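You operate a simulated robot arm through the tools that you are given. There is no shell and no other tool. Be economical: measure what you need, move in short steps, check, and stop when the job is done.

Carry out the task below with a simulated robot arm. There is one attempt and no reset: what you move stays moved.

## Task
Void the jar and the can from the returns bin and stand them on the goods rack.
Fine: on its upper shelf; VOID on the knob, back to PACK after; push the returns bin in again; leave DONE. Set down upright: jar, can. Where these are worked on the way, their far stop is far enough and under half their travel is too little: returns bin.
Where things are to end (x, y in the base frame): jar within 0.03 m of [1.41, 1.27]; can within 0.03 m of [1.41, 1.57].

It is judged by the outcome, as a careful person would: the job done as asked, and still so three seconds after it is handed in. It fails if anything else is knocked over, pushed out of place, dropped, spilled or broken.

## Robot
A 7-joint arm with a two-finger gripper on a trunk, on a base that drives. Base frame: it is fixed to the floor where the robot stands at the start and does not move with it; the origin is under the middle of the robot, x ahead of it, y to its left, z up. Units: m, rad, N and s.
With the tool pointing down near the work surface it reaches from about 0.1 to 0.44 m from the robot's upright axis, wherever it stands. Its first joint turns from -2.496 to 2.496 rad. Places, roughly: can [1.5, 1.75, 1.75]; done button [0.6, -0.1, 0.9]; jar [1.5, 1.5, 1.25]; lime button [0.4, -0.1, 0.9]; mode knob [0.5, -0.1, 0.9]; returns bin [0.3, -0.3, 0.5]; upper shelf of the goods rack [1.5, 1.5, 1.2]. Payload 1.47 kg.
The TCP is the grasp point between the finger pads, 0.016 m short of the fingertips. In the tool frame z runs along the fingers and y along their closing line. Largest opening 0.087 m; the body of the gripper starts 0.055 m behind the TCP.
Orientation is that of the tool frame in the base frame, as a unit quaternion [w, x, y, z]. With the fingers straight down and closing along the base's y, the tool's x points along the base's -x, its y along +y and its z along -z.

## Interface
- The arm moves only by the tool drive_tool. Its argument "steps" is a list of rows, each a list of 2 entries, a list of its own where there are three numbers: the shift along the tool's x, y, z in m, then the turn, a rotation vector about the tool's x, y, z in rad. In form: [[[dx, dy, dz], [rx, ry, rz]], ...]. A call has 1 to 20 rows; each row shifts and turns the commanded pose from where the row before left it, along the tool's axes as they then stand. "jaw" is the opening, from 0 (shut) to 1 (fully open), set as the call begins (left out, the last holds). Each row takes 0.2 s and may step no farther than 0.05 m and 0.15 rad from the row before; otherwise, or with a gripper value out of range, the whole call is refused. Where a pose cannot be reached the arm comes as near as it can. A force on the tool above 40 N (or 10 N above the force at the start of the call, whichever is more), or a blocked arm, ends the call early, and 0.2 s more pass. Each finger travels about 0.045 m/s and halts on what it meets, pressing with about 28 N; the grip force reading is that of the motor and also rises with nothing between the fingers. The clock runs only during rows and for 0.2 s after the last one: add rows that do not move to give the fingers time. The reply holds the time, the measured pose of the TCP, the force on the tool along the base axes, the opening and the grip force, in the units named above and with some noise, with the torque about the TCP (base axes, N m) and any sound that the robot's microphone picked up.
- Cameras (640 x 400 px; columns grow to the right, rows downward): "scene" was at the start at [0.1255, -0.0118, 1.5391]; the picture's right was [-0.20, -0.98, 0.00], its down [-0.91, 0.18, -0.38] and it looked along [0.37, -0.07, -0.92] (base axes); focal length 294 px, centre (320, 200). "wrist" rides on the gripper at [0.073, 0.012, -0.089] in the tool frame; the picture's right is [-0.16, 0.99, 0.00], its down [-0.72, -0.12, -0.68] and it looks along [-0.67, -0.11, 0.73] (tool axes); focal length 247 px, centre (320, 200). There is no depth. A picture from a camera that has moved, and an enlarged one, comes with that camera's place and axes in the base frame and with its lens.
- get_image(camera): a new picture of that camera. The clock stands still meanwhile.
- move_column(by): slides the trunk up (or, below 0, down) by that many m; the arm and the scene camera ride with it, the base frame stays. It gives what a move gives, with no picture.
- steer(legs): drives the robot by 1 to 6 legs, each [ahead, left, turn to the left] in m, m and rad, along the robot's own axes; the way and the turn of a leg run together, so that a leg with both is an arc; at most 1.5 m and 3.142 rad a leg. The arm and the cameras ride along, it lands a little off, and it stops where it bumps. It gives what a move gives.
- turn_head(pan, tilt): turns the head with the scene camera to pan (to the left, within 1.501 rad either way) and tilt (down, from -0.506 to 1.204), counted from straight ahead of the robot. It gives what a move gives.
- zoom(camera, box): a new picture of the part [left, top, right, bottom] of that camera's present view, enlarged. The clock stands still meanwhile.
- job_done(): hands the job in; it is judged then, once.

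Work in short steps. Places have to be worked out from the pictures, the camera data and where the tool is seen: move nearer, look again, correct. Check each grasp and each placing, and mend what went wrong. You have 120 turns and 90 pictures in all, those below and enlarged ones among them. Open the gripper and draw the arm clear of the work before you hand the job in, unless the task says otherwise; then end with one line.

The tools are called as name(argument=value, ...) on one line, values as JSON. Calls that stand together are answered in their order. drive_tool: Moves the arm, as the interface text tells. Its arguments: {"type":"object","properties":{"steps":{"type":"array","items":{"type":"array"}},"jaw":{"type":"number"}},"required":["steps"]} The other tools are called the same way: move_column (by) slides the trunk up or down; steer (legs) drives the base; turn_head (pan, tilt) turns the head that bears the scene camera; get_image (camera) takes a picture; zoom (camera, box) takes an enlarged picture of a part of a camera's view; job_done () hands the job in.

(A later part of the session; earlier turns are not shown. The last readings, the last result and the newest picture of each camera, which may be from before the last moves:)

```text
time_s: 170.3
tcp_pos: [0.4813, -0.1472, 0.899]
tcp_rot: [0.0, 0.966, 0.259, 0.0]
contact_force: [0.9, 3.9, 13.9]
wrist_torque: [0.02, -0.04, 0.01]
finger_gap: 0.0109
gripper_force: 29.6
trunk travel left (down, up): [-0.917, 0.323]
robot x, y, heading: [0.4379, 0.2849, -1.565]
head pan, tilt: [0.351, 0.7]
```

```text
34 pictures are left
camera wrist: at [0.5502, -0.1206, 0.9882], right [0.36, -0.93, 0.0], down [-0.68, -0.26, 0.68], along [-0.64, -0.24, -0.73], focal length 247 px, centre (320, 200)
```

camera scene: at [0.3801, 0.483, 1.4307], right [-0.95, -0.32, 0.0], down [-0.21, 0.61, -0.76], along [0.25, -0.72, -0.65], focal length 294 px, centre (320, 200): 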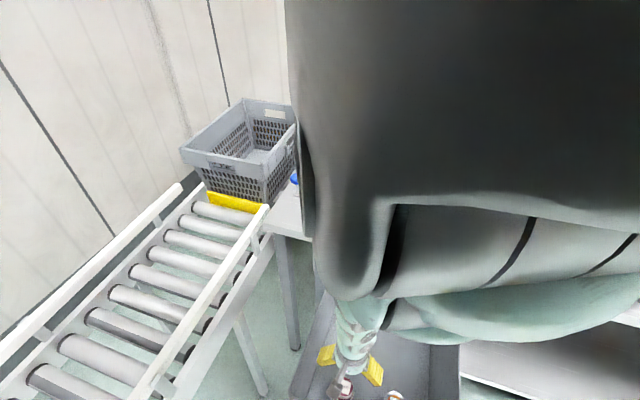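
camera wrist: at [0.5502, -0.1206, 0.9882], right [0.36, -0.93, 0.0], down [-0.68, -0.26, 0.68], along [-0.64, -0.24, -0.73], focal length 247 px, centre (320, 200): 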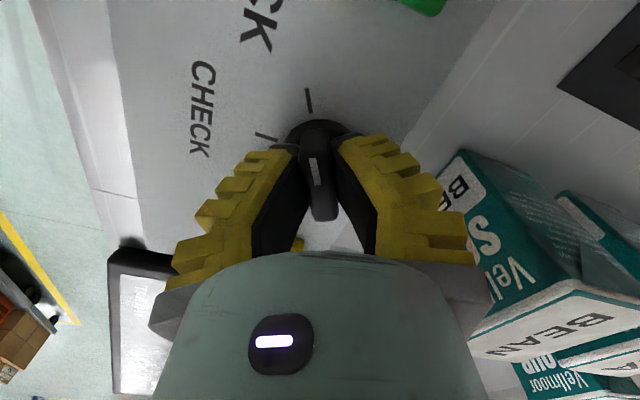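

The bar is gripped. I turn 120° counter-clockwise (seen from above) to VOID.

drive_tool(steps=[[[0, 0, 0], [0, 0, -0.15]], [[0, 0, 0], [0, 0, -0.15]], [[0, 0, 0], [0, 0, -0.15]], [[0, 0, 0], [0, 0, -0.15]], [[0, 0, 0], [0, 0, -0.15]], [[0, 0, 0], [0, 0, -0.15]], [[0, 0, 0], [0, 0, -0.15]], [[0, 0, 0], [0, 0, -0.15]], [[0, 0, 0], [0, 0, -0.15]], [[0, 0, 0], [0, 0, -0.15]], [[0, 0, 0], [0, 0, -0.15]], [[0, 0, 0], [0, 0, -0.15]], [[0, 0, 0], [0, 0, -0.15]], [[0, 0, 0], [0, 0, -0.14]]])

drive_tool(steps=[[[0, 0, 0], [0, 0, 0]], [[0, 0, 0], [0, 0, 0]], [[0, 0, 0], [0, 0, 0]]], jaw=0.6)

move_column(by=0.2)

get_image(camera="wrist")

```text
time_s: 173.3
tcp_pos: [0.4798, -0.1481, 0.8978]
tcp_rot: [0.0, 0.26, 0.966, -0.001]
contact_force: [-4.1, 4.6, 13.3]
wrist_torque: [-0.02, -0.07, -0.02]
finger_gap: 0.0103
gripper_force: 30.1
trunk travel left (down, up): [-0.917, 0.323]
robot x, y, heading: [0.4343, 0.2804, -1.565]
head pan, tilt: [0.351, 0.7]
```

```text
time_s: 174.1
tcp_pos: [0.481, -0.1469, 0.8983]
tcp_rot: [0.0, 0.261, 0.965, 0.0]
contact_force: [-0.5, -0.7, 0.5]
wrist_torque: [0.0, -0.01, 0.01]
finger_gap: 0.0574
gripper_force: 3.1
trunk travel left (down, up): [-0.917, 0.323]
robot x, y, heading: [0.4356, 0.2845, -1.564]
head pan, tilt: [0.351, 0.7]
```

```text
time_s: 176.2
tcp_pos: [0.4805, -0.1452, 1.0985]
tcp_rot: [0.0, 0.262, 0.965, 0.0]
contact_force: [0.6, 1.0, -0.1]
wrist_torque: [-0.01, -0.01, 0.0]
finger_gap: 0.0572
gripper_force: 3.6
trunk travel left (down, up): [-1.117, 0.123]
robot x, y, heading: [0.4373, 0.2841, -1.57]
head pan, tilt: [0.351, 0.7]
```

```text
33 pictures are left
camera wrist: at [0.4238, -0.1, 1.1877], right [0.63, 0.77, 0.0], down [0.57, -0.47, 0.68], along [0.53, -0.43, -0.73], focal length 247 px, centre (320, 200)
```

wrist: 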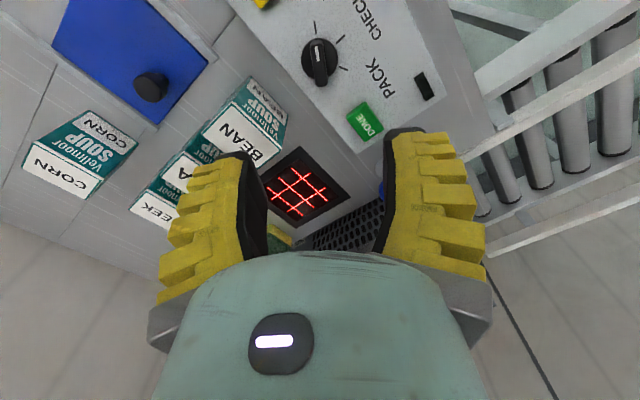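

The knob now points at VOID. I turn the wrist back and go to the jar at (0.04, -0.103).

drive_tool(steps=[[[0, 0, 0], [0, 0, 0.15]], [[0, 0, 0], [0, 0, 0.15]], [[0, 0, 0], [0, 0, 0.15]], [[0, 0, 0], [0, 0, 0.15]], [[0, 0, 0], [0, 0, 0.15]], [[0, 0, 0], [0, 0, 0.15]], [[0, 0, 0], [0, 0, 0.147]]], jaw=0.9)

steer(legs=[[-0.042, -0.44, -0.005]])

get_image(camera="wrist")

```text
time_s: 177.8
tcp_pos: [0.4808, -0.147, 1.0972]
tcp_rot: [0.0, 0.71, 0.704, 0.0]
contact_force: [-0.3, 0.1, -0.2]
wrist_torque: [-0.02, -0.04, -0.02]
finger_gap: 0.0803
gripper_force: 1.4
trunk travel left (down, up): [-1.117, 0.123]
robot x, y, heading: [0.4358, 0.2864, -1.563]
head pan, tilt: [0.351, 0.7]
```

```text
time_s: 180.6
tcp_pos: [0.0329, -0.1084, 1.0981]
tcp_rot: [0.0, 0.707, 0.707, 0.001]
contact_force: [0.4, 0.3, -0.2]
wrist_torque: [-0.01, 0.03, -0.04]
finger_gap: 0.0804
gripper_force: 1.7
trunk travel left (down, up): [-1.117, 0.123]
robot x, y, heading: [-0.0146, 0.3228, -1.56]
head pan, tilt: [0.351, 0.7]
```

```text
32 pictures are left
camera wrist: at [0.0437, -0.0358, 1.1878], right [0.99, -0.16, 0.0], down [-0.12, -0.72, 0.68], along [-0.11, -0.67, -0.73], focal length 247 px, centre (320, 200)
```

wrist: 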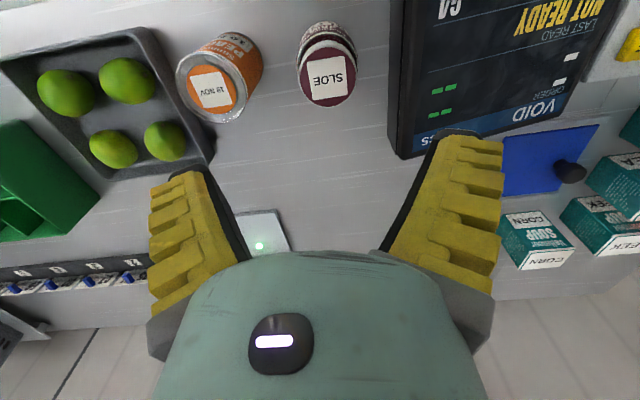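

The display confirms VOID. I centre on the jar, lower, grip and lift.

drive_tool(steps=[[[0.005, 0.007, 0], [0, 0, 0]], [[0, 0, 0], [0, 0, 0]]])

move_column(by=-0.16)

drive_tool(steps=[[[0, 0, 0], [0, 0, 0]], [[0, 0, 0], [0, 0, 0]], [[0, 0, 0], [0, 0, 0]], [[0, 0, 0], [0, 0, 0]]], jaw=0)

move_column(by=0.21)

```text
time_s: 181.2
tcp_pos: [0.0381, -0.1036, 1.0975]
tcp_rot: [0.0, 0.708, 0.706, 0.0]
contact_force: [0.2, 0.1, 0.2]
wrist_torque: [0.02, 0.01, -0.01]
finger_gap: 0.0801
gripper_force: 1.1
trunk travel left (down, up): [-1.117, 0.123]
robot x, y, heading: [-0.0167, 0.3229, -1.558]
head pan, tilt: [0.351, 0.7]
```

```text
time_s: 183.0
tcp_pos: [0.0384, -0.1042, 0.9364]
tcp_rot: [0.0, 0.707, 0.708, 0.0]
contact_force: [0.2, 0.0, 0.1]
wrist_torque: [-0.02, 0.0, 0.0]
finger_gap: 0.0803
gripper_force: 1.7
trunk travel left (down, up): [-0.957, 0.283]
robot x, y, heading: [-0.015, 0.3222, -1.553]
head pan, tilt: [0.351, 0.7]
```

```text
time_s: 184.0
tcp_pos: [0.0393, -0.1053, 0.9385]
tcp_rot: [0.0, 0.707, 0.707, 0.0]
contact_force: [1.9, 2.1, 9.1]
wrist_torque: [0.14, -0.03, -0.05]
finger_gap: 0.0495
gripper_force: 28.1
trunk travel left (down, up): [-0.957, 0.283]
robot x, y, heading: [-0.0142, 0.3229, -1.559]
head pan, tilt: [0.351, 0.7]
```

```text
time_s: 186.3
tcp_pos: [0.0383, -0.104, 1.1465]
tcp_rot: [-0.001, 0.707, 0.707, 0.001]
contact_force: [0.4, -0.2, -3.4]
wrist_torque: [0.0, -0.04, -0.01]
finger_gap: 0.049
gripper_force: 27.6
trunk travel left (down, up): [-1.167, 0.073]
robot x, y, heading: [-0.0139, 0.3245, -1.561]
head pan, tilt: [0.351, 0.7]
```

The jar is held. I carry it over to the red scanner window at about (0.618, -0.302).

steer(legs=[[0, 0.464, -0.01], [0.12, 0, 0], [0.1, 0, 0]])

drive_tool(steps=[[[0.01, 0.04, 0], [0, 0, 0]], [[0.008, 0.04, 0], [0, 0, 0]], [[0.008, 0.036, 0], [0, 0, 0]]])

get_image(camera="wrist")

```text
time_s: 190.6
tcp_pos: [0.4889, -0.3238, 1.1465]
tcp_rot: [-0.001, 0.716, 0.698, 0.0]
contact_force: [-0.3, -0.2, -3.3]
wrist_torque: [0.01, 0.02, -0.01]
finger_gap: 0.0488
gripper_force: 28.1
trunk travel left (down, up): [-1.167, 0.073]
robot x, y, heading: [0.4464, 0.1057, -1.579]
head pan, tilt: [0.351, 0.7]
```

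```text
time_s: 191.4
tcp_pos: [0.6088, -0.2975, 1.1447]
tcp_rot: [-0.001, 0.715, 0.699, 0.001]
contact_force: [0.2, -0.3, -3.3]
wrist_torque: [-0.02, -0.01, -0.01]
finger_gap: 0.0487
gripper_force: 28.2
trunk travel left (down, up): [-1.167, 0.073]
robot x, y, heading: [0.4438, 0.1074, -1.582]
head pan, tilt: [0.351, 0.7]
```

```text
31 pictures are left
camera wrist: at [0.6218, -0.2251, 1.2348], right [0.98, -0.18, 0.0], down [-0.13, -0.72, 0.68], along [-0.12, -0.67, -0.73], focal length 247 px, centre (320, 200)
```

wrist: 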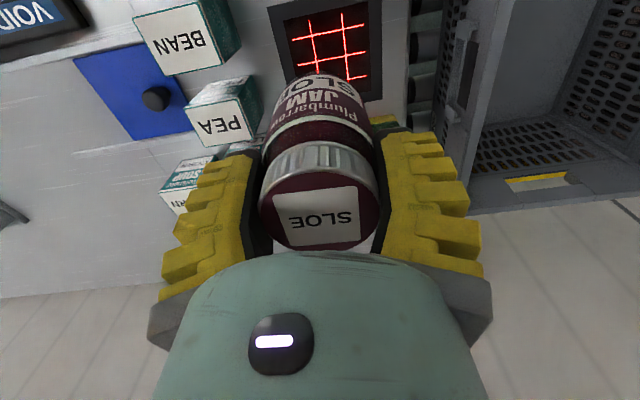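

The scanner's centre is at (0.622, -0.298), right under the jar. I centre and lower to show it the jar's base.

drive_tool(steps=[[[0, 0.014, 0], [0, 0, 0]]])

move_column(by=-0.1)

move_column(by=-0.06)

get_image(camera="wrist")

```text
time_s: 191.8
tcp_pos: [0.6215, -0.2991, 1.1447]
tcp_rot: [0.0, 0.715, 0.699, 0.001]
contact_force: [-0.4, 0.3, -3.2]
wrist_torque: [-0.01, -0.02, 0.0]
finger_gap: 0.0484
gripper_force: 28.0
trunk travel left (down, up): [-1.167, 0.073]
robot x, y, heading: [0.446, 0.1031, -1.582]
head pan, tilt: [0.351, 0.7]
```

```text
time_s: 193.2
tcp_pos: [0.6208, -0.3003, 1.0449]
tcp_rot: [-0.001, 0.715, 0.699, 0.0]
contact_force: [-0.1, -0.3, -4.3]
wrist_torque: [0.0, 0.02, 0.02]
finger_gap: 0.0483
gripper_force: 27.5
trunk travel left (down, up): [-1.067, 0.173]
robot x, y, heading: [0.443, 0.1026, -1.582]
head pan, tilt: [0.351, 0.7]
```

```text
time_s: 194.2
tcp_pos: [0.622, -0.2979, 0.9853]
tcp_rot: [-0.001, 0.715, 0.699, 0.0]
contact_force: [0.1, -0.5, -3.3]
wrist_torque: [0.02, -0.04, 0.0]
finger_gap: 0.0484
gripper_force: 27.7
trunk travel left (down, up): [-1.007, 0.233]
robot x, y, heading: [0.4459, 0.1014, -1.586]
head pan, tilt: [0.351, 0.7]
```

```text
30 pictures are left
camera wrist: at [0.6351, -0.2268, 1.0751], right [0.98, -0.18, 0.0], down [-0.13, -0.72, 0.68], along [-0.12, -0.67, -0.73], focal length 247 px, centre (320, 200)
```

wrist: 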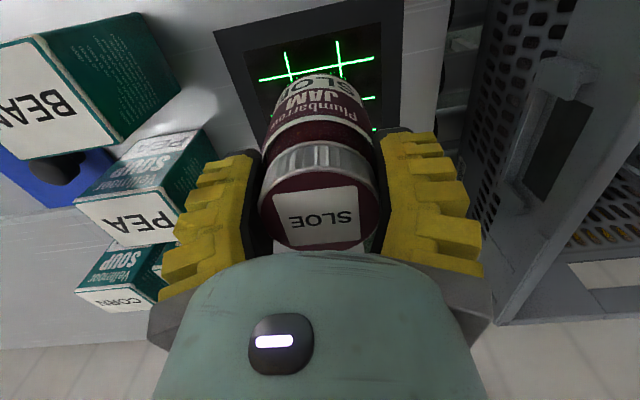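

The scanner turned green — the jar has been read. I raise it away and look at the display.

drive_tool(steps=[[[0, 0, 0], [0, 0, 0]], [[0, 0, 0], [0, 0, 0]]])

move_column(by=0.16)

steer(legs=[[-0.24, 0, 0.01], [0, -0.33, 0]])

get_image(camera="wrist")

```text
time_s: 194.8
tcp_pos: [0.621, -0.2996, 0.9855]
tcp_rot: [-0.001, 0.715, 0.699, 0.0]
contact_force: [1.1, 0.0, -3.6]
wrist_torque: [-0.01, -0.02, 0.0]
finger_gap: 0.0483
gripper_force: 28.0
trunk travel left (down, up): [-1.007, 0.233]
robot x, y, heading: [0.4454, 0.1032, -1.581]
head pan, tilt: [0.351, 0.7]
```

```text
time_s: 196.6
tcp_pos: [0.6219, -0.298, 1.1452]
tcp_rot: [0.0, 0.715, 0.699, 0.0]
contact_force: [-0.9, -0.5, -4.2]
wrist_torque: [0.0, 0.01, 0.02]
finger_gap: 0.0483
gripper_force: 28.2
trunk travel left (down, up): [-1.167, 0.073]
robot x, y, heading: [0.447, 0.1055, -1.578]
head pan, tilt: [0.351, 0.7]
```

```text
time_s: 200.1
tcp_pos: [0.3021, -0.0639, 1.1452]
tcp_rot: [-0.001, 0.713, 0.701, 0.001]
contact_force: [-0.1, 0.1, -4.0]
wrist_torque: [-0.01, -0.03, -0.04]
finger_gap: 0.0483
gripper_force: 28.1
trunk travel left (down, up): [-1.167, 0.073]
robot x, y, heading: [0.1252, 0.3438, -1.577]
head pan, tilt: [0.351, 0.7]
```

```text
29 pictures are left
camera wrist: at [0.3154, 0.0086, 1.235], right [0.98, -0.18, 0.0], down [-0.13, -0.72, 0.68], along [-0.12, -0.67, -0.73], focal length 247 px, centre (320, 200)
```

wrist: 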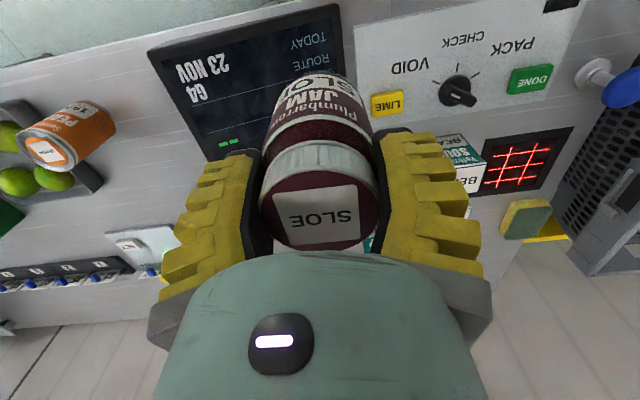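

The scanner is red again and the display's list has shortened, so the jar is voided. I carry the jar toward the rack: back off, bring the hand in front of the robot, raise it, and turn to face +x.

steer(legs=[[-0.95, 0, 0]])

drive_tool(steps=[[[0, -0.04, -0.02], [0, 0, 0]], [[0, -0.04, -0.03], [0, 0, 0]], [[0, -0.04, -0.03], [0, 0, 0]], [[0, -0.04, -0.03], [0, 0, 0]], [[0, -0.03, -0.03], [0, 0, 0]]])

steer(legs=[[0, 0, 1.577]])

turn_head(pan=0.4, tilt=0.3)

get_image(camera="scene")

get_image(camera="wrist")

```text
time_s: 205.0
tcp_pos: [0.3061, 0.8911, 1.1451]
tcp_rot: [-0.001, 0.702, 0.712, 0.001]
contact_force: [0.0, 0.3, -3.3]
wrist_torque: [0.0, 0.01, 0.01]
finger_gap: 0.0477
gripper_force: 28.2
trunk travel left (down, up): [-1.167, 0.073]
robot x, y, heading: [0.1128, 1.2893, -1.545]
head pan, tilt: [0.351, 0.7]
```

```text
time_s: 206.2
tcp_pos: [0.1928, 0.8103, 1.2156]
tcp_rot: [-0.001, 0.702, 0.712, 0.0]
contact_force: [0.0, 0.3, -3.2]
wrist_torque: [-0.04, 0.0, 0.02]
finger_gap: 0.047
gripper_force: 27.9
out of reach, approached as far as the arm can: row 1, 2, 3, 4, 5
trunk travel left (down, up): [-1.167, 0.073]
robot x, y, heading: [0.1169, 1.2911, -1.542]
head pan, tilt: [0.351, 0.7]
```

```text
time_s: 210.4
tcp_pos: [0.5939, 1.3664, 1.2144]
tcp_rot: [-0.001, -0.008, 1.0, 0.0]
contact_force: [0.0, 0.7, -3.9]
wrist_torque: [-0.01, -0.03, -0.04]
finger_gap: 0.047
gripper_force: 27.7
trunk travel left (down, up): [-1.167, 0.073]
robot x, y, heading: [0.112, 1.2906, 0.025]
head pan, tilt: [0.351, 0.7]
```

```text
time_s: 211.3
tcp_pos: [0.5947, 1.365, 1.2149]
tcp_rot: [-0.001, -0.006, 1.0, 0.0]
contact_force: [-0.2, 0.5, -3.3]
wrist_torque: [0.01, 0.0, 0.01]
finger_gap: 0.0471
gripper_force: 27.7
trunk travel left (down, up): [-1.167, 0.073]
robot x, y, heading: [0.1158, 1.2874, 0.02]
head pan, tilt: [0.4, 0.3]
```

```text
28 pictures are left
camera scene: at [0.27, 1.3282, 1.8731], right [0.41, -0.91, 0.0], down [-0.27, -0.12, -0.95], along [0.87, 0.39, -0.3], focal length 294 px, centre (320, 200)
```

scene: 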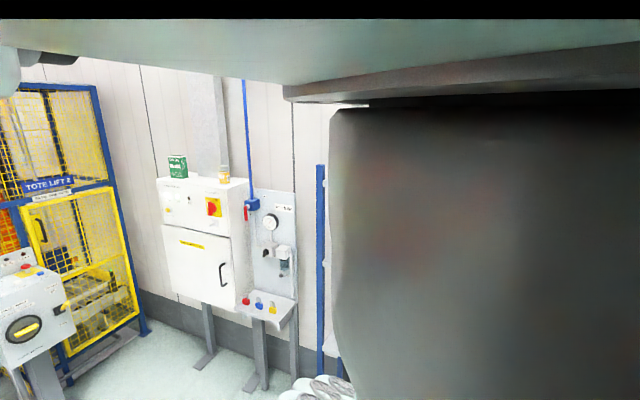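

```text
27 pictures are left
camera wrist: at [0.5217, 1.3759, 1.3046], right [0.15, 0.99, 0.0], down [0.73, -0.11, 0.68], along [0.67, -0.1, -0.73], focal length 247 px, centre (320, 200)
```

wrist: 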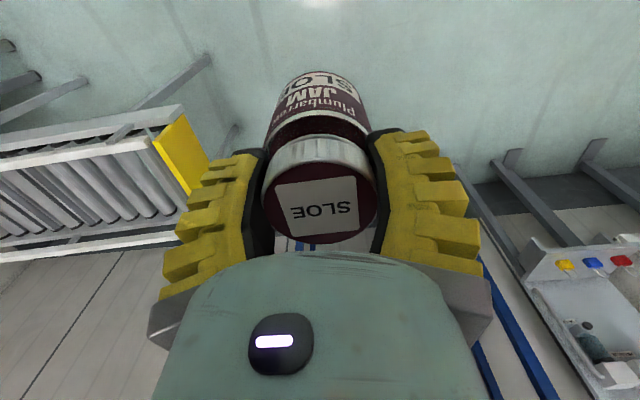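

The arm is near its outer limit; I pull the hand in, centre it and raise it, then check height.

drive_tool(steps=[[[0.04, -0.03, 0], [0, 0, 0]], [[0.04, -0.04, 0], [0, 0, 0]], [[0, -0.03, -0.03], [0, 0, 0]], [[0, 0, -0.03], [0, 0, 0]], [[0, 0, -0.03], [0, 0, 0]]])

```text
refused: row 2 steps farther than a row can; nothing moved
```

drive_tool(steps=[[[0.03, -0.03, 0], [0, 0, 0]], [[0.03, -0.035, 0], [0, 0, 0]], [[0.02, -0.035, 0], [0, 0, 0]], [[0, 0, -0.03], [0, 0, 0]], [[0, 0, -0.03], [0, 0, 0]], [[0, 0, -0.03], [0, 0, 0]]])

```text
time_s: 212.7
tcp_pos: [0.5742, 1.3151, 1.1888]
tcp_rot: [-0.001, -0.007, 1.0, 0.001]
contact_force: [0.6, 0.6, -3.9]
wrist_torque: [0.0, -0.01, -0.01]
finger_gap: 0.0471
gripper_force: 28.5
out of reach, approached as far as the arm can: row 1, 2, 3, 4, 5, 6
trunk travel left (down, up): [-1.167, 0.073]
robot x, y, heading: [0.117, 1.2924, 0.025]
head pan, tilt: [0.4, 0.3]
```

Straight ahead the arm cannot rise; at the start it was higher with the hand off to the left. I shift left and try to rise there.

drive_tool(steps=[[[0.01, 0.04, 0], [0, 0, 0]], [[0.015, 0.04, 0], [0, 0, 0]], [[0.015, 0.04, 0], [0, 0, 0]], [[0.015, 0.04, 0], [0, 0, 0]], [[0, 0, -0.03], [0, 0, 0]], [[0, 0, -0.03], [0, 0, 0]], [[0, 0, -0.03], [0, 0, 0]], [[0, 0, -0.03], [0, 0, 0]]])

```text
time_s: 214.5
tcp_pos: [0.5487, 1.4874, 1.2423]
tcp_rot: [-0.001, -0.007, 1.0, -0.001]
contact_force: [0.0, 0.0, -3.0]
wrist_torque: [-0.03, 0.04, 0.01]
finger_gap: 0.0469
gripper_force: 28.1
out of reach, approached as far as the arm can: row 1, 6, 7, 8
trunk travel left (down, up): [-1.167, 0.073]
robot x, y, heading: [0.1175, 1.291, 0.023]
head pan, tilt: [0.4, 0.3]
```

drive_tool(steps=[[[0.025, 0, 0], [0, 0, 0]], [[0.025, 0, 0], [0, 0, 0]], [[0, 0, -0.03], [0, 0, 0]], [[0, 0, -0.03], [0, 0, 0]], [[0, 0, -0.02], [0, 0, 0]]])

```text
time_s: 215.7
tcp_pos: [0.514, 1.5005, 1.2304]
tcp_rot: [0.0, -0.008, 1.0, 0.002]
contact_force: [-0.7, -0.4, -3.3]
wrist_torque: [-0.02, 0.0, 0.05]
finger_gap: 0.047
gripper_force: 28.3
out of reach, approached as far as the arm can: row 1, 2, 3, 4, 5
trunk travel left (down, up): [-1.167, 0.073]
robot x, y, heading: [0.1159, 1.292, 0.024]
head pan, tilt: [0.4, 0.3]
```

I use the trunk for the last height, and turn the robot right about 0.5 rad so the hand lies straight toward the rack while the base stays clear of the conveyor.

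move_column(by=0.072)

steer(legs=[[0, 0, -0.5], [0.5, 0.258, 0]])

get_image(camera="wrist")

```text
time_s: 216.8
tcp_pos: [0.514, 1.5017, 1.3035]
tcp_rot: [0.0, -0.008, 1.0, 0.002]
contact_force: [0.3, -0.1, -3.4]
wrist_torque: [0.0, -0.05, 0.0]
finger_gap: 0.0468
gripper_force: 28.4
trunk travel left (down, up): [-1.239, 0.001]
robot x, y, heading: [0.1181, 1.2852, 0.023]
head pan, tilt: [0.4, 0.3]
```

```text
time_s: 221.5
tcp_pos: [1.1357, 1.2785, 1.303]
tcp_rot: [0.001, 0.241, 0.971, 0.003]
contact_force: [-0.2, -0.2, -4.8]
wrist_torque: [-0.03, 0.02, 0.02]
finger_gap: 0.0467
gripper_force: 28.2
trunk travel left (down, up): [-1.239, 0.001]
robot x, y, heading: [0.6858, 1.2823, -0.479]
head pan, tilt: [0.4, 0.3]
```

```text
26 pictures are left
camera wrist: at [1.0754, 1.3224, 1.3931], right [0.6, 0.8, 0.01], down [0.58, -0.44, 0.68], along [0.54, -0.41, -0.73], focal length 247 px, centre (320, 200)
```

wrist: 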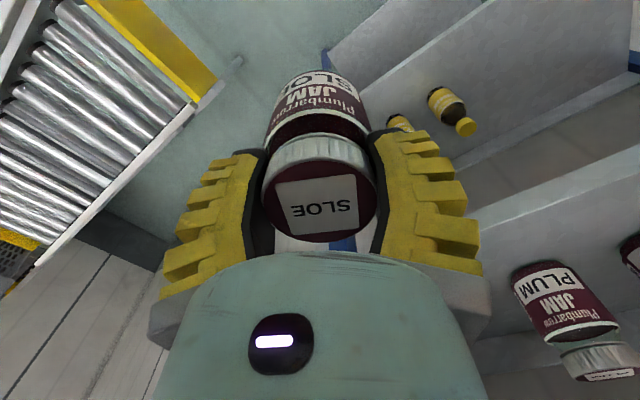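

The shelf front is at x 1.34, z 1.2; another jam jar stands at about (1.53, 1.41) and the post at (1.35, 1.16), so the spot is free. I yaw the hand a bit away from the post and drive in, still above the shelf.

drive_tool(steps=[[[0, 0, 0], [0, 0, -0.15]], [[0, 0, 0], [0, 0, -0.15]], [[0, 0, 0], [0, 0, -0.15]]])

steer(legs=[[0.16, 0.077, 0], [0.087, 0.042, 0]])

get_image(camera="wrist")

```text
time_s: 222.3
tcp_pos: [1.1336, 1.2787, 1.3028]
tcp_rot: [0.001, 0.018, 1.0, 0.003]
contact_force: [0.3, -0.2, -3.2]
wrist_torque: [0.01, 0.01, 0.03]
finger_gap: 0.0466
gripper_force: 27.2
trunk travel left (down, up): [-1.239, 0.001]
robot x, y, heading: [0.6842, 1.2857, -0.48]
head pan, tilt: [0.4, 0.3]
```

```text
time_s: 223.8
tcp_pos: [1.2824, 1.2745, 1.3004]
tcp_rot: [-0.01, 0.015, 1.0, -0.001]
contact_force: [0.0, -0.4, -3.3]
wrist_torque: [0.01, -0.02, -0.01]
finger_gap: 0.0468
gripper_force: 27.6
trunk travel left (down, up): [-1.239, 0.001]
robot x, y, heading: [0.8419, 1.2809, -0.478]
head pan, tilt: [0.4, 0.3]
stopped in leg 1: the robot was blocked; the commanded pose is now the measured one
```

```text
25 pictures are left
camera wrist: at [1.2118, 1.2893, 1.3916], right [0.19, 0.98, 0.0], down [0.73, -0.14, 0.67], along [0.65, -0.13, -0.75], focal length 247 px, centre (320, 200)
```

wrist: 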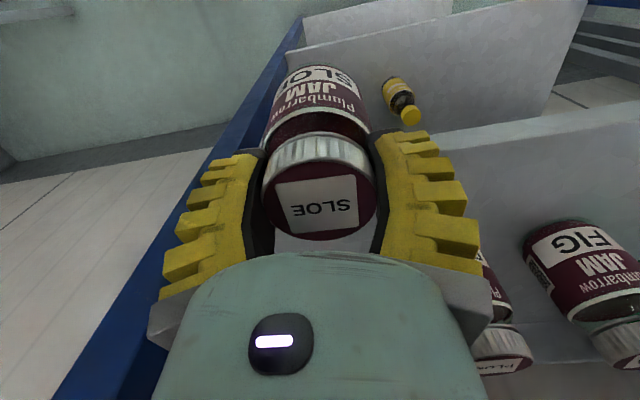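

Something on the arm is blocked, probably the elbow against the top shelf. I back off a little and look.

steer(legs=[[-0.06, -0.03, 0]])

turn_head(pan=0.9, tilt=0.5)

get_image(camera="scene")

```text
time_s: 224.8
tcp_pos: [1.2155, 1.2775, 1.3018]
tcp_rot: [-0.01, 0.015, 1.0, -0.001]
contact_force: [0.1, -0.5, -3.9]
wrist_torque: [0.0, -0.02, -0.02]
finger_gap: 0.0468
gripper_force: 28.2
trunk travel left (down, up): [-1.239, 0.001]
robot x, y, heading: [0.778, 1.2802, -0.481]
head pan, tilt: [0.4, 0.3]
```

```text
time_s: 225.8
tcp_pos: [1.2165, 1.278, 1.3015]
tcp_rot: [-0.01, 0.015, 1.0, 0.0]
contact_force: [0.3, -0.5, -2.9]
wrist_torque: [-0.01, -0.03, 0.05]
finger_gap: 0.0468
gripper_force: 27.5
trunk travel left (down, up): [-1.239, 0.001]
robot x, y, heading: [0.7779, 1.2824, -0.481]
head pan, tilt: [0.901, 0.499]
```

```text
24 pictures are left
camera scene: at [0.9193, 1.2921, 1.9311], right [0.48, -0.88, 0.0], down [-0.38, -0.21, -0.9], along [0.79, 0.43, -0.44], focal length 294 px, centre (320, 200)
```

scene: 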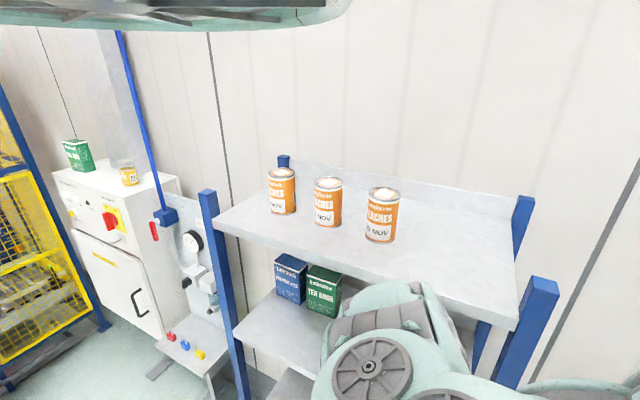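

The top shelf's underside is only about 0.35 m above the target shelf, so a straight-down hand is too tall. I'll re-grasp with the hand pitched forward, which keeps the wrist outside the rack. I return to the counter's free spot.

steer(legs=[[-0.82, -0.44, 0], [0, 0, -1.09]])

drive_tool(steps=[[[0, 0, 0], [0, 0, 0.12]], [[0, 0, 0], [0, 0, 0.12]], [[0, 0, 0], [0, 0, 0.12]], [[0, 0, 0], [0, 0, 0.12]]])

move_column(by=-0.16)

```text
time_s: 233.4
tcp_pos: [0.0437, 0.8944, 1.3017]
tcp_rot: [-0.008, 0.531, 0.848, 0.004]
contact_force: [0.5, -0.1, -3.1]
wrist_torque: [-0.04, 0.01, -0.01]
finger_gap: 0.0463
gripper_force: 28.2
trunk travel left (down, up): [-1.239, 0.001]
robot x, y, heading: [-0.156, 1.2807, -1.56]
head pan, tilt: [0.901, 0.499]
```

```text
time_s: 234.4
tcp_pos: [0.0405, 0.8877, 1.2934]
tcp_rot: [-0.009, 0.717, 0.697, 0.004]
contact_force: [0.2, -0.2, -4.4]
wrist_torque: [-0.01, 0.0, -0.01]
finger_gap: 0.0467
gripper_force: 27.5
out of reach, approached as far as the arm can: row 4
trunk travel left (down, up): [-1.239, 0.001]
robot x, y, heading: [-0.1561, 1.2848, -1.569]
head pan, tilt: [0.901, 0.499]
```

```text
time_s: 236.2
tcp_pos: [0.04, 0.888, 1.1343]
tcp_rot: [-0.007, 0.716, 0.698, 0.004]
contact_force: [0.0, 0.0, -3.1]
wrist_torque: [-0.02, 0.0, 0.0]
finger_gap: 0.0467
gripper_force: 27.9
trunk travel left (down, up): [-1.079, 0.161]
robot x, y, heading: [-0.1568, 1.2848, -1.568]
head pan, tilt: [0.901, 0.499]
```

steer(legs=[[0.97, 0, 0]])

get_image(camera="wrist")

```text
time_s: 241.2
tcp_pos: [0.0814, -0.0667, 1.1345]
tcp_rot: [-0.007, 0.702, 0.712, 0.003]
contact_force: [-0.5, 0.1, -4.1]
wrist_torque: [0.01, -0.01, 0.03]
finger_gap: 0.0468
gripper_force: 28.3
trunk travel left (down, up): [-1.079, 0.161]
robot x, y, heading: [-0.1324, 0.319, -1.523]
head pan, tilt: [0.901, 0.499]
```

```text
23 pictures are left
camera wrist: at [0.0917, 0.0042, 1.2253], right [0.99, -0.14, -0.01], down [-0.1, -0.74, 0.67], along [-0.1, -0.66, -0.74], focal length 247 px, centre (320, 200)
```

wrist: 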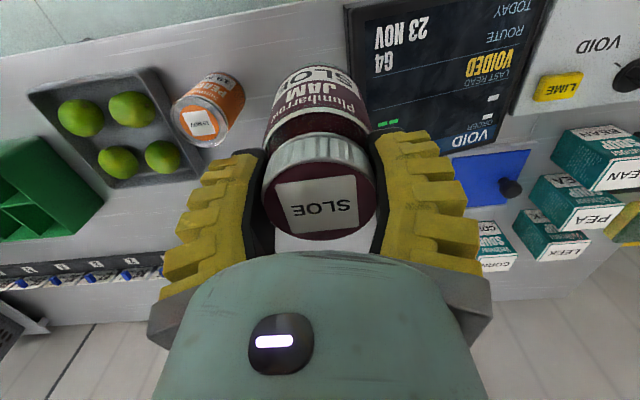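

The display shows VOIDED. I trim the position to (0.04, -0.10) and set the jar down.

steer(legs=[[0.026, -0.024, -0.045]])

move_column(by=-0.185)

move_column(by=-0.008)

```text
time_s: 242.1
tcp_pos: [0.0404, -0.1028, 1.1345]
tcp_rot: [-0.008, 0.718, 0.696, 0.005]
contact_force: [0.5, -1.1, -3.0]
wrist_torque: [0.0, -0.02, -0.02]
finger_gap: 0.0469
gripper_force: 28.0
trunk travel left (down, up): [-1.079, 0.161]
robot x, y, heading: [-0.1564, 0.2953, -1.569]
head pan, tilt: [0.901, 0.499]
```

```text
time_s: 244.1
tcp_pos: [0.0387, -0.1033, 0.9491]
tcp_rot: [-0.008, 0.718, 0.696, 0.004]
contact_force: [-0.1, 0.1, -3.9]
wrist_torque: [0.01, 0.0, 0.0]
finger_gap: 0.0469
gripper_force: 27.9
trunk travel left (down, up): [-0.894, 0.346]
robot x, y, heading: [-0.1576, 0.2925, -1.571]
head pan, tilt: [0.901, 0.499]
```

```text
time_s: 244.6
tcp_pos: [0.0398, -0.1025, 0.9455]
tcp_rot: [-0.01, 0.718, 0.696, 0.007]
contact_force: [-2.8, 1.9, 16.5]
wrist_torque: [-0.21, 0.09, -0.07]
finger_gap: 0.0474
gripper_force: 28.6
trunk travel left (down, up): [-0.889, 0.351]
robot x, y, heading: [-0.1577, 0.2965, -1.57]
head pan, tilt: [0.901, 0.499]
stopped: the force on the tool passed its limit at 46 N (the readings are from after the stop); the commanded pose is now the measured one
```

move_column(by=0.003)

drive_tool(steps=[[[0, 0, 0], [0, 0, 0]], [[0, 0, 0], [0, 0, 0]]], jaw=0.8)

move_column(by=0.25)

steer(legs=[[-0.3, 0, 0]])

drive_tool(steps=[[[0, -0.035, 0], [0, 0, 0]], [[0, -0.035, 0], [0, 0, 0]], [[0, -0.035, 0], [0, 0, 0]], [[0, -0.03, 0], [0, -0.1, 0]], [[0, 0, 0.01], [0, -0.14, 0]], [[0, 0, 0.01], [0, -0.14, 0]], [[0, 0, 0.01], [0, -0.14, 0]], [[0, 0, 0.01], [0, -0.14, 0]], [[0, 0, 0.01], [0, -0.14, 0]]], jaw=1)

get_image(camera="wrist")

```text
time_s: 245.1
tcp_pos: [0.0395, -0.1007, 0.9469]
tcp_rot: [-0.011, 0.718, 0.696, 0.008]
contact_force: [-0.1, -0.9, -3.0]
wrist_torque: [0.01, 0.04, 0.0]
finger_gap: 0.0474
gripper_force: 27.7
trunk travel left (down, up): [-0.892, 0.348]
robot x, y, heading: [-0.1625, 0.2926, -1.572]
head pan, tilt: [0.901, 0.499]
```

```text
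time_s: 245.7
tcp_pos: [0.0397, -0.1027, 0.9474]
tcp_rot: [-0.01, 0.718, 0.696, 0.007]
contact_force: [0.5, 0.1, -0.1]
wrist_torque: [-0.01, -0.01, 0.0]
finger_gap: 0.0732
gripper_force: 2.4
trunk travel left (down, up): [-0.892, 0.348]
robot x, y, heading: [-0.156, 0.2927, -1.575]
head pan, tilt: [0.901, 0.499]
```

```text
time_s: 248.3
tcp_pos: [0.0403, -0.1018, 1.1976]
tcp_rot: [-0.01, 0.718, 0.696, 0.006]
contact_force: [0.4, -0.4, -0.3]
wrist_torque: [-0.01, -0.03, 0.01]
finger_gap: 0.073
gripper_force: 2.4
trunk travel left (down, up): [-1.142, 0.098]
robot x, y, heading: [-0.1543, 0.2964, -1.574]
head pan, tilt: [0.901, 0.499]
```

```text
time_s: 250.3
tcp_pos: [0.0389, 0.1936, 1.1976]
tcp_rot: [-0.009, 0.718, 0.696, 0.007]
contact_force: [0.4, 0.2, 0.7]
wrist_torque: [0.03, 0.02, 0.01]
finger_gap: 0.0733
gripper_force: 2.3
trunk travel left (down, up): [-1.142, 0.098]
robot x, y, heading: [-0.1594, 0.5888, -1.571]
head pan, tilt: [0.901, 0.499]
```

```text
time_s: 252.3
tcp_pos: [-0.0394, 0.1144, 1.1291]
tcp_rot: [0.239, 0.672, 0.65, -0.261]
contact_force: [0.5, 0.6, 0.2]
wrist_torque: [0.03, 0.04, -0.04]
finger_gap: 0.0871
gripper_force: 0.1
out of reach, approached as far as the arm can: row 1, 2, 3, 4, 5, 8
trunk travel left (down, up): [-1.142, 0.098]
robot x, y, heading: [-0.1535, 0.587, -1.574]
head pan, tilt: [0.901, 0.499]
```

```text
22 pictures are left
camera wrist: at [-0.0231, 0.2281, 1.1473], right [0.98, -0.16, 0.09], down [-0.1, -0.09, 0.99], along [-0.15, -0.98, -0.1], focal length 247 px, centre (320, 200)
```

wrist: 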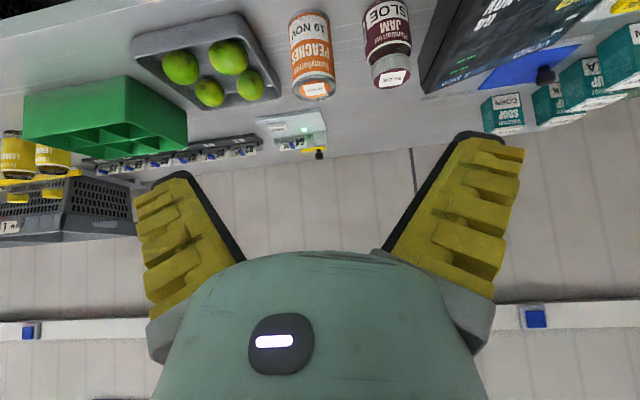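

Pitched 41° now. For the shelf I need a bit more height, so I pitch further to about 60° while rising.

drive_tool(steps=[[[-0.015, 0, -0.02], [0, -0.1, 0]], [[-0.015, 0, -0.02], [0, -0.1, 0]], [[-0.015, 0, -0.02], [0, -0.1, 0]], [[-0.005, 0, -0.005], [0, -0.05, 0]]])

```text
time_s: 253.3
tcp_pos: [-0.0228, 0.1258, 1.1919]
tcp_rot: [0.347, 0.617, 0.598, -0.376]
contact_force: [-0.1, 0.1, -0.6]
wrist_torque: [0.01, -0.01, -0.02]
finger_gap: 0.0868
gripper_force: 0.0
out of reach, approached as far as the arm can: row 2, 3
trunk travel left (down, up): [-1.142, 0.098]
robot x, y, heading: [-0.1524, 0.5899, -1.572]
head pan, tilt: [0.901, 0.499]
```

Pitched 61°, with enough height available for the shelf. I line up with the can, lower to z 0.925 in front of the counter, and check before advancing.

steer(legs=[[0.08, -0.044, 0]])

move_column(by=-0.267)

get_image(camera="wrist")

```text
time_s: 254.4
tcp_pos: [-0.0663, 0.0454, 1.1929]
tcp_rot: [0.347, 0.617, 0.599, -0.376]
contact_force: [-0.4, 0.1, -1.0]
wrist_torque: [-0.01, -0.03, 0.01]
finger_gap: 0.0871
gripper_force: 0.0
trunk travel left (down, up): [-1.142, 0.098]
robot x, y, heading: [-0.1998, 0.508, -1.574]
head pan, tilt: [0.901, 0.499]
```

```text
time_s: 257.1
tcp_pos: [-0.0665, 0.046, 0.9252]
tcp_rot: [0.347, 0.616, 0.599, -0.376]
contact_force: [-0.2, 0.3, -0.3]
wrist_torque: [0.02, -0.02, 0.02]
finger_gap: 0.0869
gripper_force: 0.0
trunk travel left (down, up): [-0.875, 0.365]
robot x, y, heading: [-0.2008, 0.5099, -1.57]
head pan, tilt: [0.901, 0.499]
```

```text
21 pictures are left
camera wrist: at [-0.0502, 0.1582, 0.9041], right [0.99, -0.12, 0.12], down [-0.08, 0.26, 0.96], along [-0.14, -0.96, 0.24], focal length 247 px, centre (320, 200)
```

wrist: 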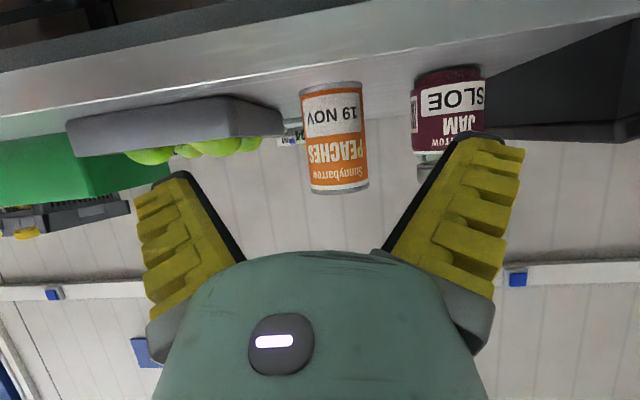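

The can is centred between the fingers. I advance 0.142 m and close.

steer(legs=[[0.14, 0, 0]])

get_image(camera="wrist")

```text
time_s: 258.4
tcp_pos: [-0.0685, -0.0906, 0.9256]
tcp_rot: [0.346, 0.617, 0.598, -0.377]
contact_force: [0.4, -0.2, 0.6]
wrist_torque: [0.03, 0.02, -0.01]
finger_gap: 0.0871
gripper_force: 0.1
trunk travel left (down, up): [-0.875, 0.365]
robot x, y, heading: [-0.198, 0.3741, -1.577]
head pan, tilt: [0.901, 0.499]
```

```text
20 pictures are left
camera wrist: at [-0.0514, 0.0221, 0.904], right [0.99, -0.12, 0.12], down [-0.08, 0.26, 0.96], along [-0.15, -0.96, 0.24], focal length 247 px, centre (320, 200)
```

wrist: 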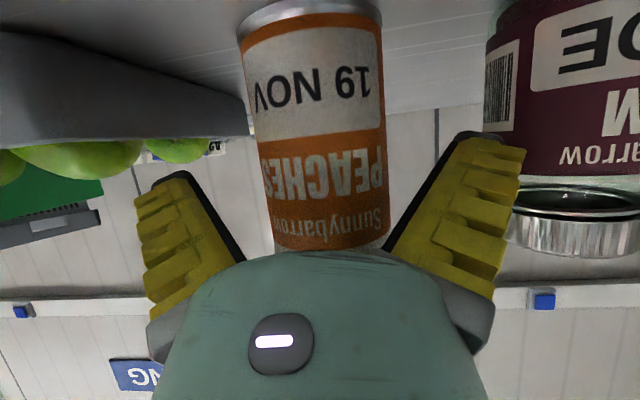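

drive_tool(steps=[[[0, 0, 0], [0, 0, 0]], [[0, 0, 0], [0, 0, 0]], [[0, 0, 0], [0, 0, 0]], [[0, 0, 0], [0, 0, 0]]], jaw=0)

move_column(by=0.22)

```text
time_s: 259.4
tcp_pos: [-0.0674, -0.0909, 0.9245]
tcp_rot: [0.347, 0.617, 0.598, -0.376]
contact_force: [0.5, 1.8, 4.6]
wrist_torque: [0.15, -0.23, 0.14]
finger_gap: 0.0552
gripper_force: 27.4
trunk travel left (down, up): [-0.875, 0.365]
robot x, y, heading: [-0.1977, 0.3703, -1.575]
head pan, tilt: [0.901, 0.499]
```

```text
time_s: 261.8
tcp_pos: [-0.0668, -0.0904, 1.145]
tcp_rot: [0.346, 0.617, 0.597, -0.377]
contact_force: [-0.2, -0.7, -2.6]
wrist_torque: [0.0, -0.01, 0.05]
finger_gap: 0.0547
gripper_force: 28.0
trunk travel left (down, up): [-1.095, 0.145]
robot x, y, heading: [-0.1989, 0.3682, -1.574]
head pan, tilt: [0.901, 0.499]
```

The can is held. I carry it over the scanner.

steer(legs=[[0, 0.685, 0.004], [0.1, 0, 0], [0.107, 0, 0]])

get_image(camera="wrist")

```text
time_s: 267.1
tcp_pos: [0.6188, -0.2995, 1.1448]
tcp_rot: [0.349, 0.613, 0.602, -0.374]
contact_force: [-0.1, -0.9, -3.5]
wrist_torque: [0.01, -0.05, -0.03]
finger_gap: 0.0542
gripper_force: 28.1
trunk travel left (down, up): [-1.095, 0.145]
robot x, y, heading: [0.4798, 0.1655, -1.565]
head pan, tilt: [0.901, 0.499]
```

```text
19 pictures are left
camera wrist: at [0.6343, -0.186, 1.1239], right [0.99, -0.11, 0.12], down [-0.09, 0.26, 0.96], along [-0.13, -0.96, 0.24], focal length 247 px, centre (320, 200)
```

wrist: 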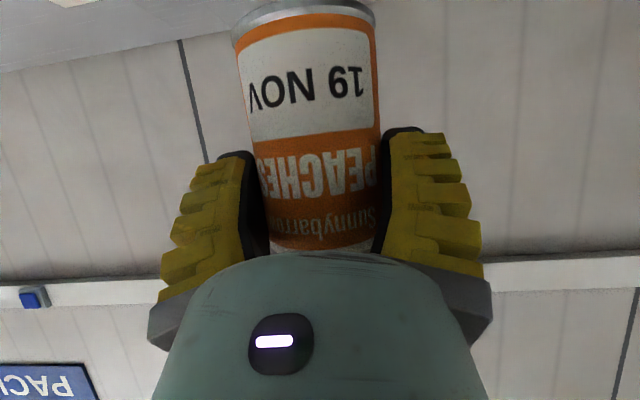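

Positioned over the window. I lower gradually and watch with the head camera.

move_column(by=-0.1)

move_column(by=-0.06)

turn_head(pan=0.6, tilt=1.0)

get_image(camera="scene")

```text
time_s: 268.4
tcp_pos: [0.6182, -0.2994, 1.0452]
tcp_rot: [0.348, 0.614, 0.602, -0.374]
contact_force: [-0.2, 0.6, -3.4]
wrist_torque: [0.07, 0.01, 0.03]
finger_gap: 0.0543
gripper_force: 28.4
trunk travel left (down, up): [-0.995, 0.245]
robot x, y, heading: [0.4803, 0.1619, -1.56]
head pan, tilt: [0.901, 0.499]
```

```text
time_s: 269.4
tcp_pos: [0.6202, -0.2989, 0.9843]
tcp_rot: [0.349, 0.614, 0.602, -0.374]
contact_force: [-0.6, 0.2, -4.1]
wrist_torque: [0.0, 0.03, 0.0]
finger_gap: 0.0542
gripper_force: 27.6
trunk travel left (down, up): [-0.935, 0.305]
robot x, y, heading: [0.4843, 0.1631, -1.562]
head pan, tilt: [0.901, 0.499]
```

```text
time_s: 270.4
tcp_pos: [0.6202, -0.2985, 0.984]
tcp_rot: [0.349, 0.613, 0.602, -0.374]
contact_force: [-0.2, -0.2, -3.5]
wrist_torque: [0.01, 0.02, -0.01]
finger_gap: 0.0544
gripper_force: 27.9
trunk travel left (down, up): [-0.935, 0.305]
robot x, y, heading: [0.4833, 0.1615, -1.561]
head pan, tilt: [0.6, 1.0]
```

```text
18 pictures are left
camera scene: at [0.543, 0.0518, 1.5867], right [-0.55, -0.83, 0.0], down [-0.67, 0.44, -0.6], along [0.5, -0.33, -0.8], focal length 294 px, centre (320, 200)
```

scene: 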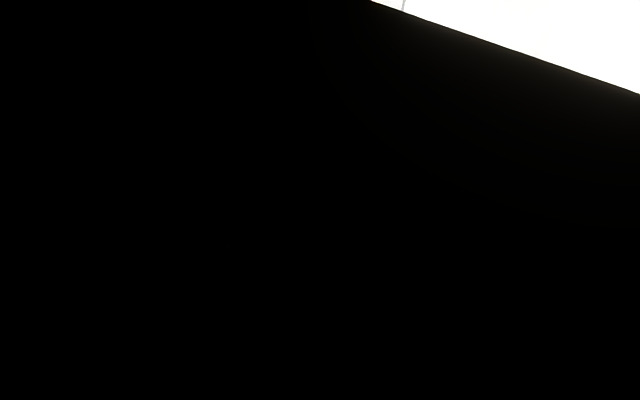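

move_column(by=-0.015)

move_column(by=0.2)

steer(legs=[[-0.45, 0, 0], [-0.25, -0.37, 0]])

move_column(by=0.118)

get_image(camera="wrist")

```text
time_s: 271.0
tcp_pos: [0.6188, -0.2994, 0.9699]
tcp_rot: [0.349, 0.613, 0.602, -0.374]
contact_force: [0.0, -0.1, -3.3]
wrist_torque: [0.03, -0.01, 0.01]
finger_gap: 0.0542
gripper_force: 27.9
trunk travel left (down, up): [-0.92, 0.32]
robot x, y, heading: [0.4818, 0.1635, -1.563]
head pan, tilt: [0.6, 1.0]
```

```text
time_s: 273.1
tcp_pos: [0.619, -0.2989, 1.171]
tcp_rot: [0.349, 0.613, 0.602, -0.374]
contact_force: [0.0, -0.6, -2.5]
wrist_torque: [0.03, -0.02, -0.01]
finger_gap: 0.0542
gripper_force: 28.5
trunk travel left (down, up): [-1.12, 0.12]
robot x, y, heading: [0.4827, 0.1594, -1.557]
head pan, tilt: [0.6, 1.0]
```

```text
time_s: 278.1
tcp_pos: [0.2575, 0.4005, 1.1705]
tcp_rot: [0.349, 0.613, 0.602, -0.374]
contact_force: [0.2, -0.4, -3.3]
wrist_torque: [0.02, 0.03, 0.0]
finger_gap: 0.0543
gripper_force: 28.0
trunk travel left (down, up): [-1.12, 0.12]
robot x, y, heading: [0.1192, 0.866, -1.561]
head pan, tilt: [0.6, 1.0]
```

```text
time_s: 279.6
tcp_pos: [0.2588, 0.4014, 1.2886]
tcp_rot: [0.349, 0.613, 0.602, -0.374]
contact_force: [0.5, -0.5, -4.1]
wrist_torque: [0.02, 0.01, 0.0]
finger_gap: 0.0538
gripper_force: 28.2
trunk travel left (down, up): [-1.238, 0.002]
robot x, y, heading: [0.1216, 0.8653, -1.561]
head pan, tilt: [0.6, 1.0]
```

```text
17 pictures are left
camera wrist: at [0.2723, 0.5144, 1.2668], right [0.99, -0.11, 0.12], down [-0.09, 0.26, 0.96], along [-0.13, -0.96, 0.24], focal length 247 px, centre (320, 200)
```

wrist: 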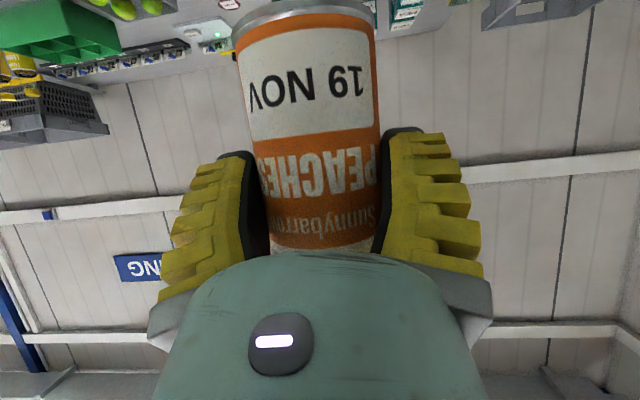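

To read the display I need it clear of the can in the view. I back up further and sideways, which is on the way around to the rack.

steer(legs=[[-0.42, -0.4, 0]])

zoom(camera="wrist", box=[380, 0, 640, 160])

```text
time_s: 282.9
tcp_pos: [-0.1511, 0.8111, 1.2881]
tcp_rot: [0.35, 0.612, 0.603, -0.373]
contact_force: [0.7, -0.3, -3.9]
wrist_torque: [0.04, 0.03, -0.01]
finger_gap: 0.0541
gripper_force: 28.2
trunk travel left (down, up): [-1.238, 0.002]
robot x, y, heading: [-0.2885, 1.272, -1.562]
head pan, tilt: [0.6, 1.0]
```

```text
2.46 times, centred on (510, 80) of wrist
camera zoom: at [-0.1369, 0.9257, 1.2669], right [0.99, -0.1, 0.12], down [-0.09, 0.26, 0.96], along [-0.13, -0.96, 0.24], focal length 608 px, centre (-148, 495)
```

zoom: 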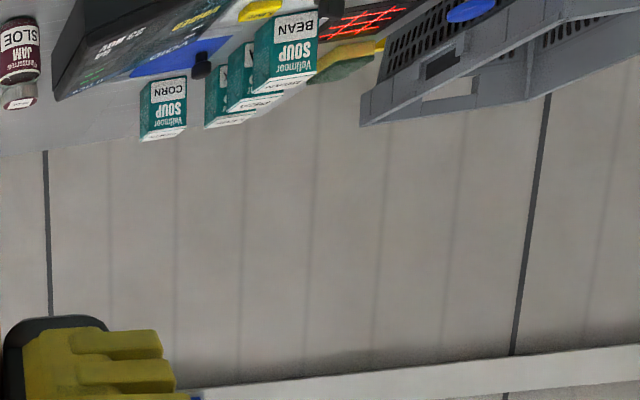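

zoom(camera="wrist", box=[395, 0, 485, 56])

```text
7.11 times, centred on (440, 28) of wrist
camera zoom: at [-0.1369, 0.9257, 1.2669], right [0.99, -0.1, 0.12], down [-0.09, 0.26, 0.96], along [-0.13, -0.96, 0.24], focal length 1756 px, centre (-533, 1423)
```

zoom: 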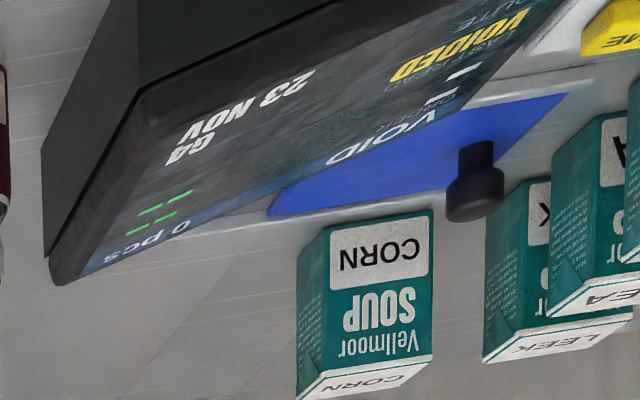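

The display reads VOID, VOIDED, "0 pcs" — both items are voided. I now carry the can to the rack, facing +x.

steer(legs=[[0, 0, 1.562], [1.0, 0.16, 0]])

get_image(camera="wrist")

```text
time_s: 292.0
tcp_pos: [1.1733, 1.6089, 1.2873]
tcp_rot: [0.512, -0.003, 0.859, -0.011]
contact_force: [-0.3, 0.0, -3.4]
wrist_torque: [-0.01, 0.04, 0.01]
finger_gap: 0.0532
gripper_force: 28.2
trunk travel left (down, up): [-1.238, 0.002]
robot x, y, heading: [0.7201, 1.4541, 0.042]
head pan, tilt: [0.6, 1.0]
```

```text
14 pictures are left
camera wrist: at [1.0597, 1.6199, 1.2669], right [0.08, 0.99, 0.12], down [-0.25, -0.09, 0.96], along [0.96, -0.11, 0.24], focal length 247 px, centre (320, 200)
```

wrist: 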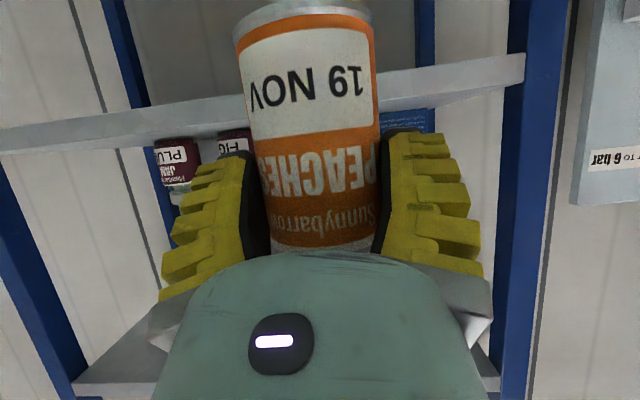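

The view shows the shelf surface is really at about z 1.25 with its front edge at x about 1.275, so the can must be held higher. I try to raise the arm while drawing it in.

drive_tool(steps=[[[-0.006, 0, -0.02], [0, 0, 0]], [[-0.006, 0, -0.02], [0, 0, 0]], [[-0.006, 0, -0.02], [0, 0, 0]], [[-0.006, 0, -0.02], [0, 0, 0]]])

```text
time_s: 293.2
tcp_pos: [1.1984, 1.5787, 1.3304]
tcp_rot: [0.578, -0.03, 0.812, -0.069]
contact_force: [0.5, 0.2, -3.2]
wrist_torque: [-0.01, 0.02, -0.01]
finger_gap: 0.0532
gripper_force: 28.5
out of reach, approached as far as the arm can: row 1, 2, 3, 4
trunk travel left (down, up): [-1.238, 0.002]
robot x, y, heading: [0.7144, 1.4572, 0.039]
head pan, tilt: [0.6, 1.0]
stopped in row 4: the arm was blocked; the commanded pose is now the measured one
```

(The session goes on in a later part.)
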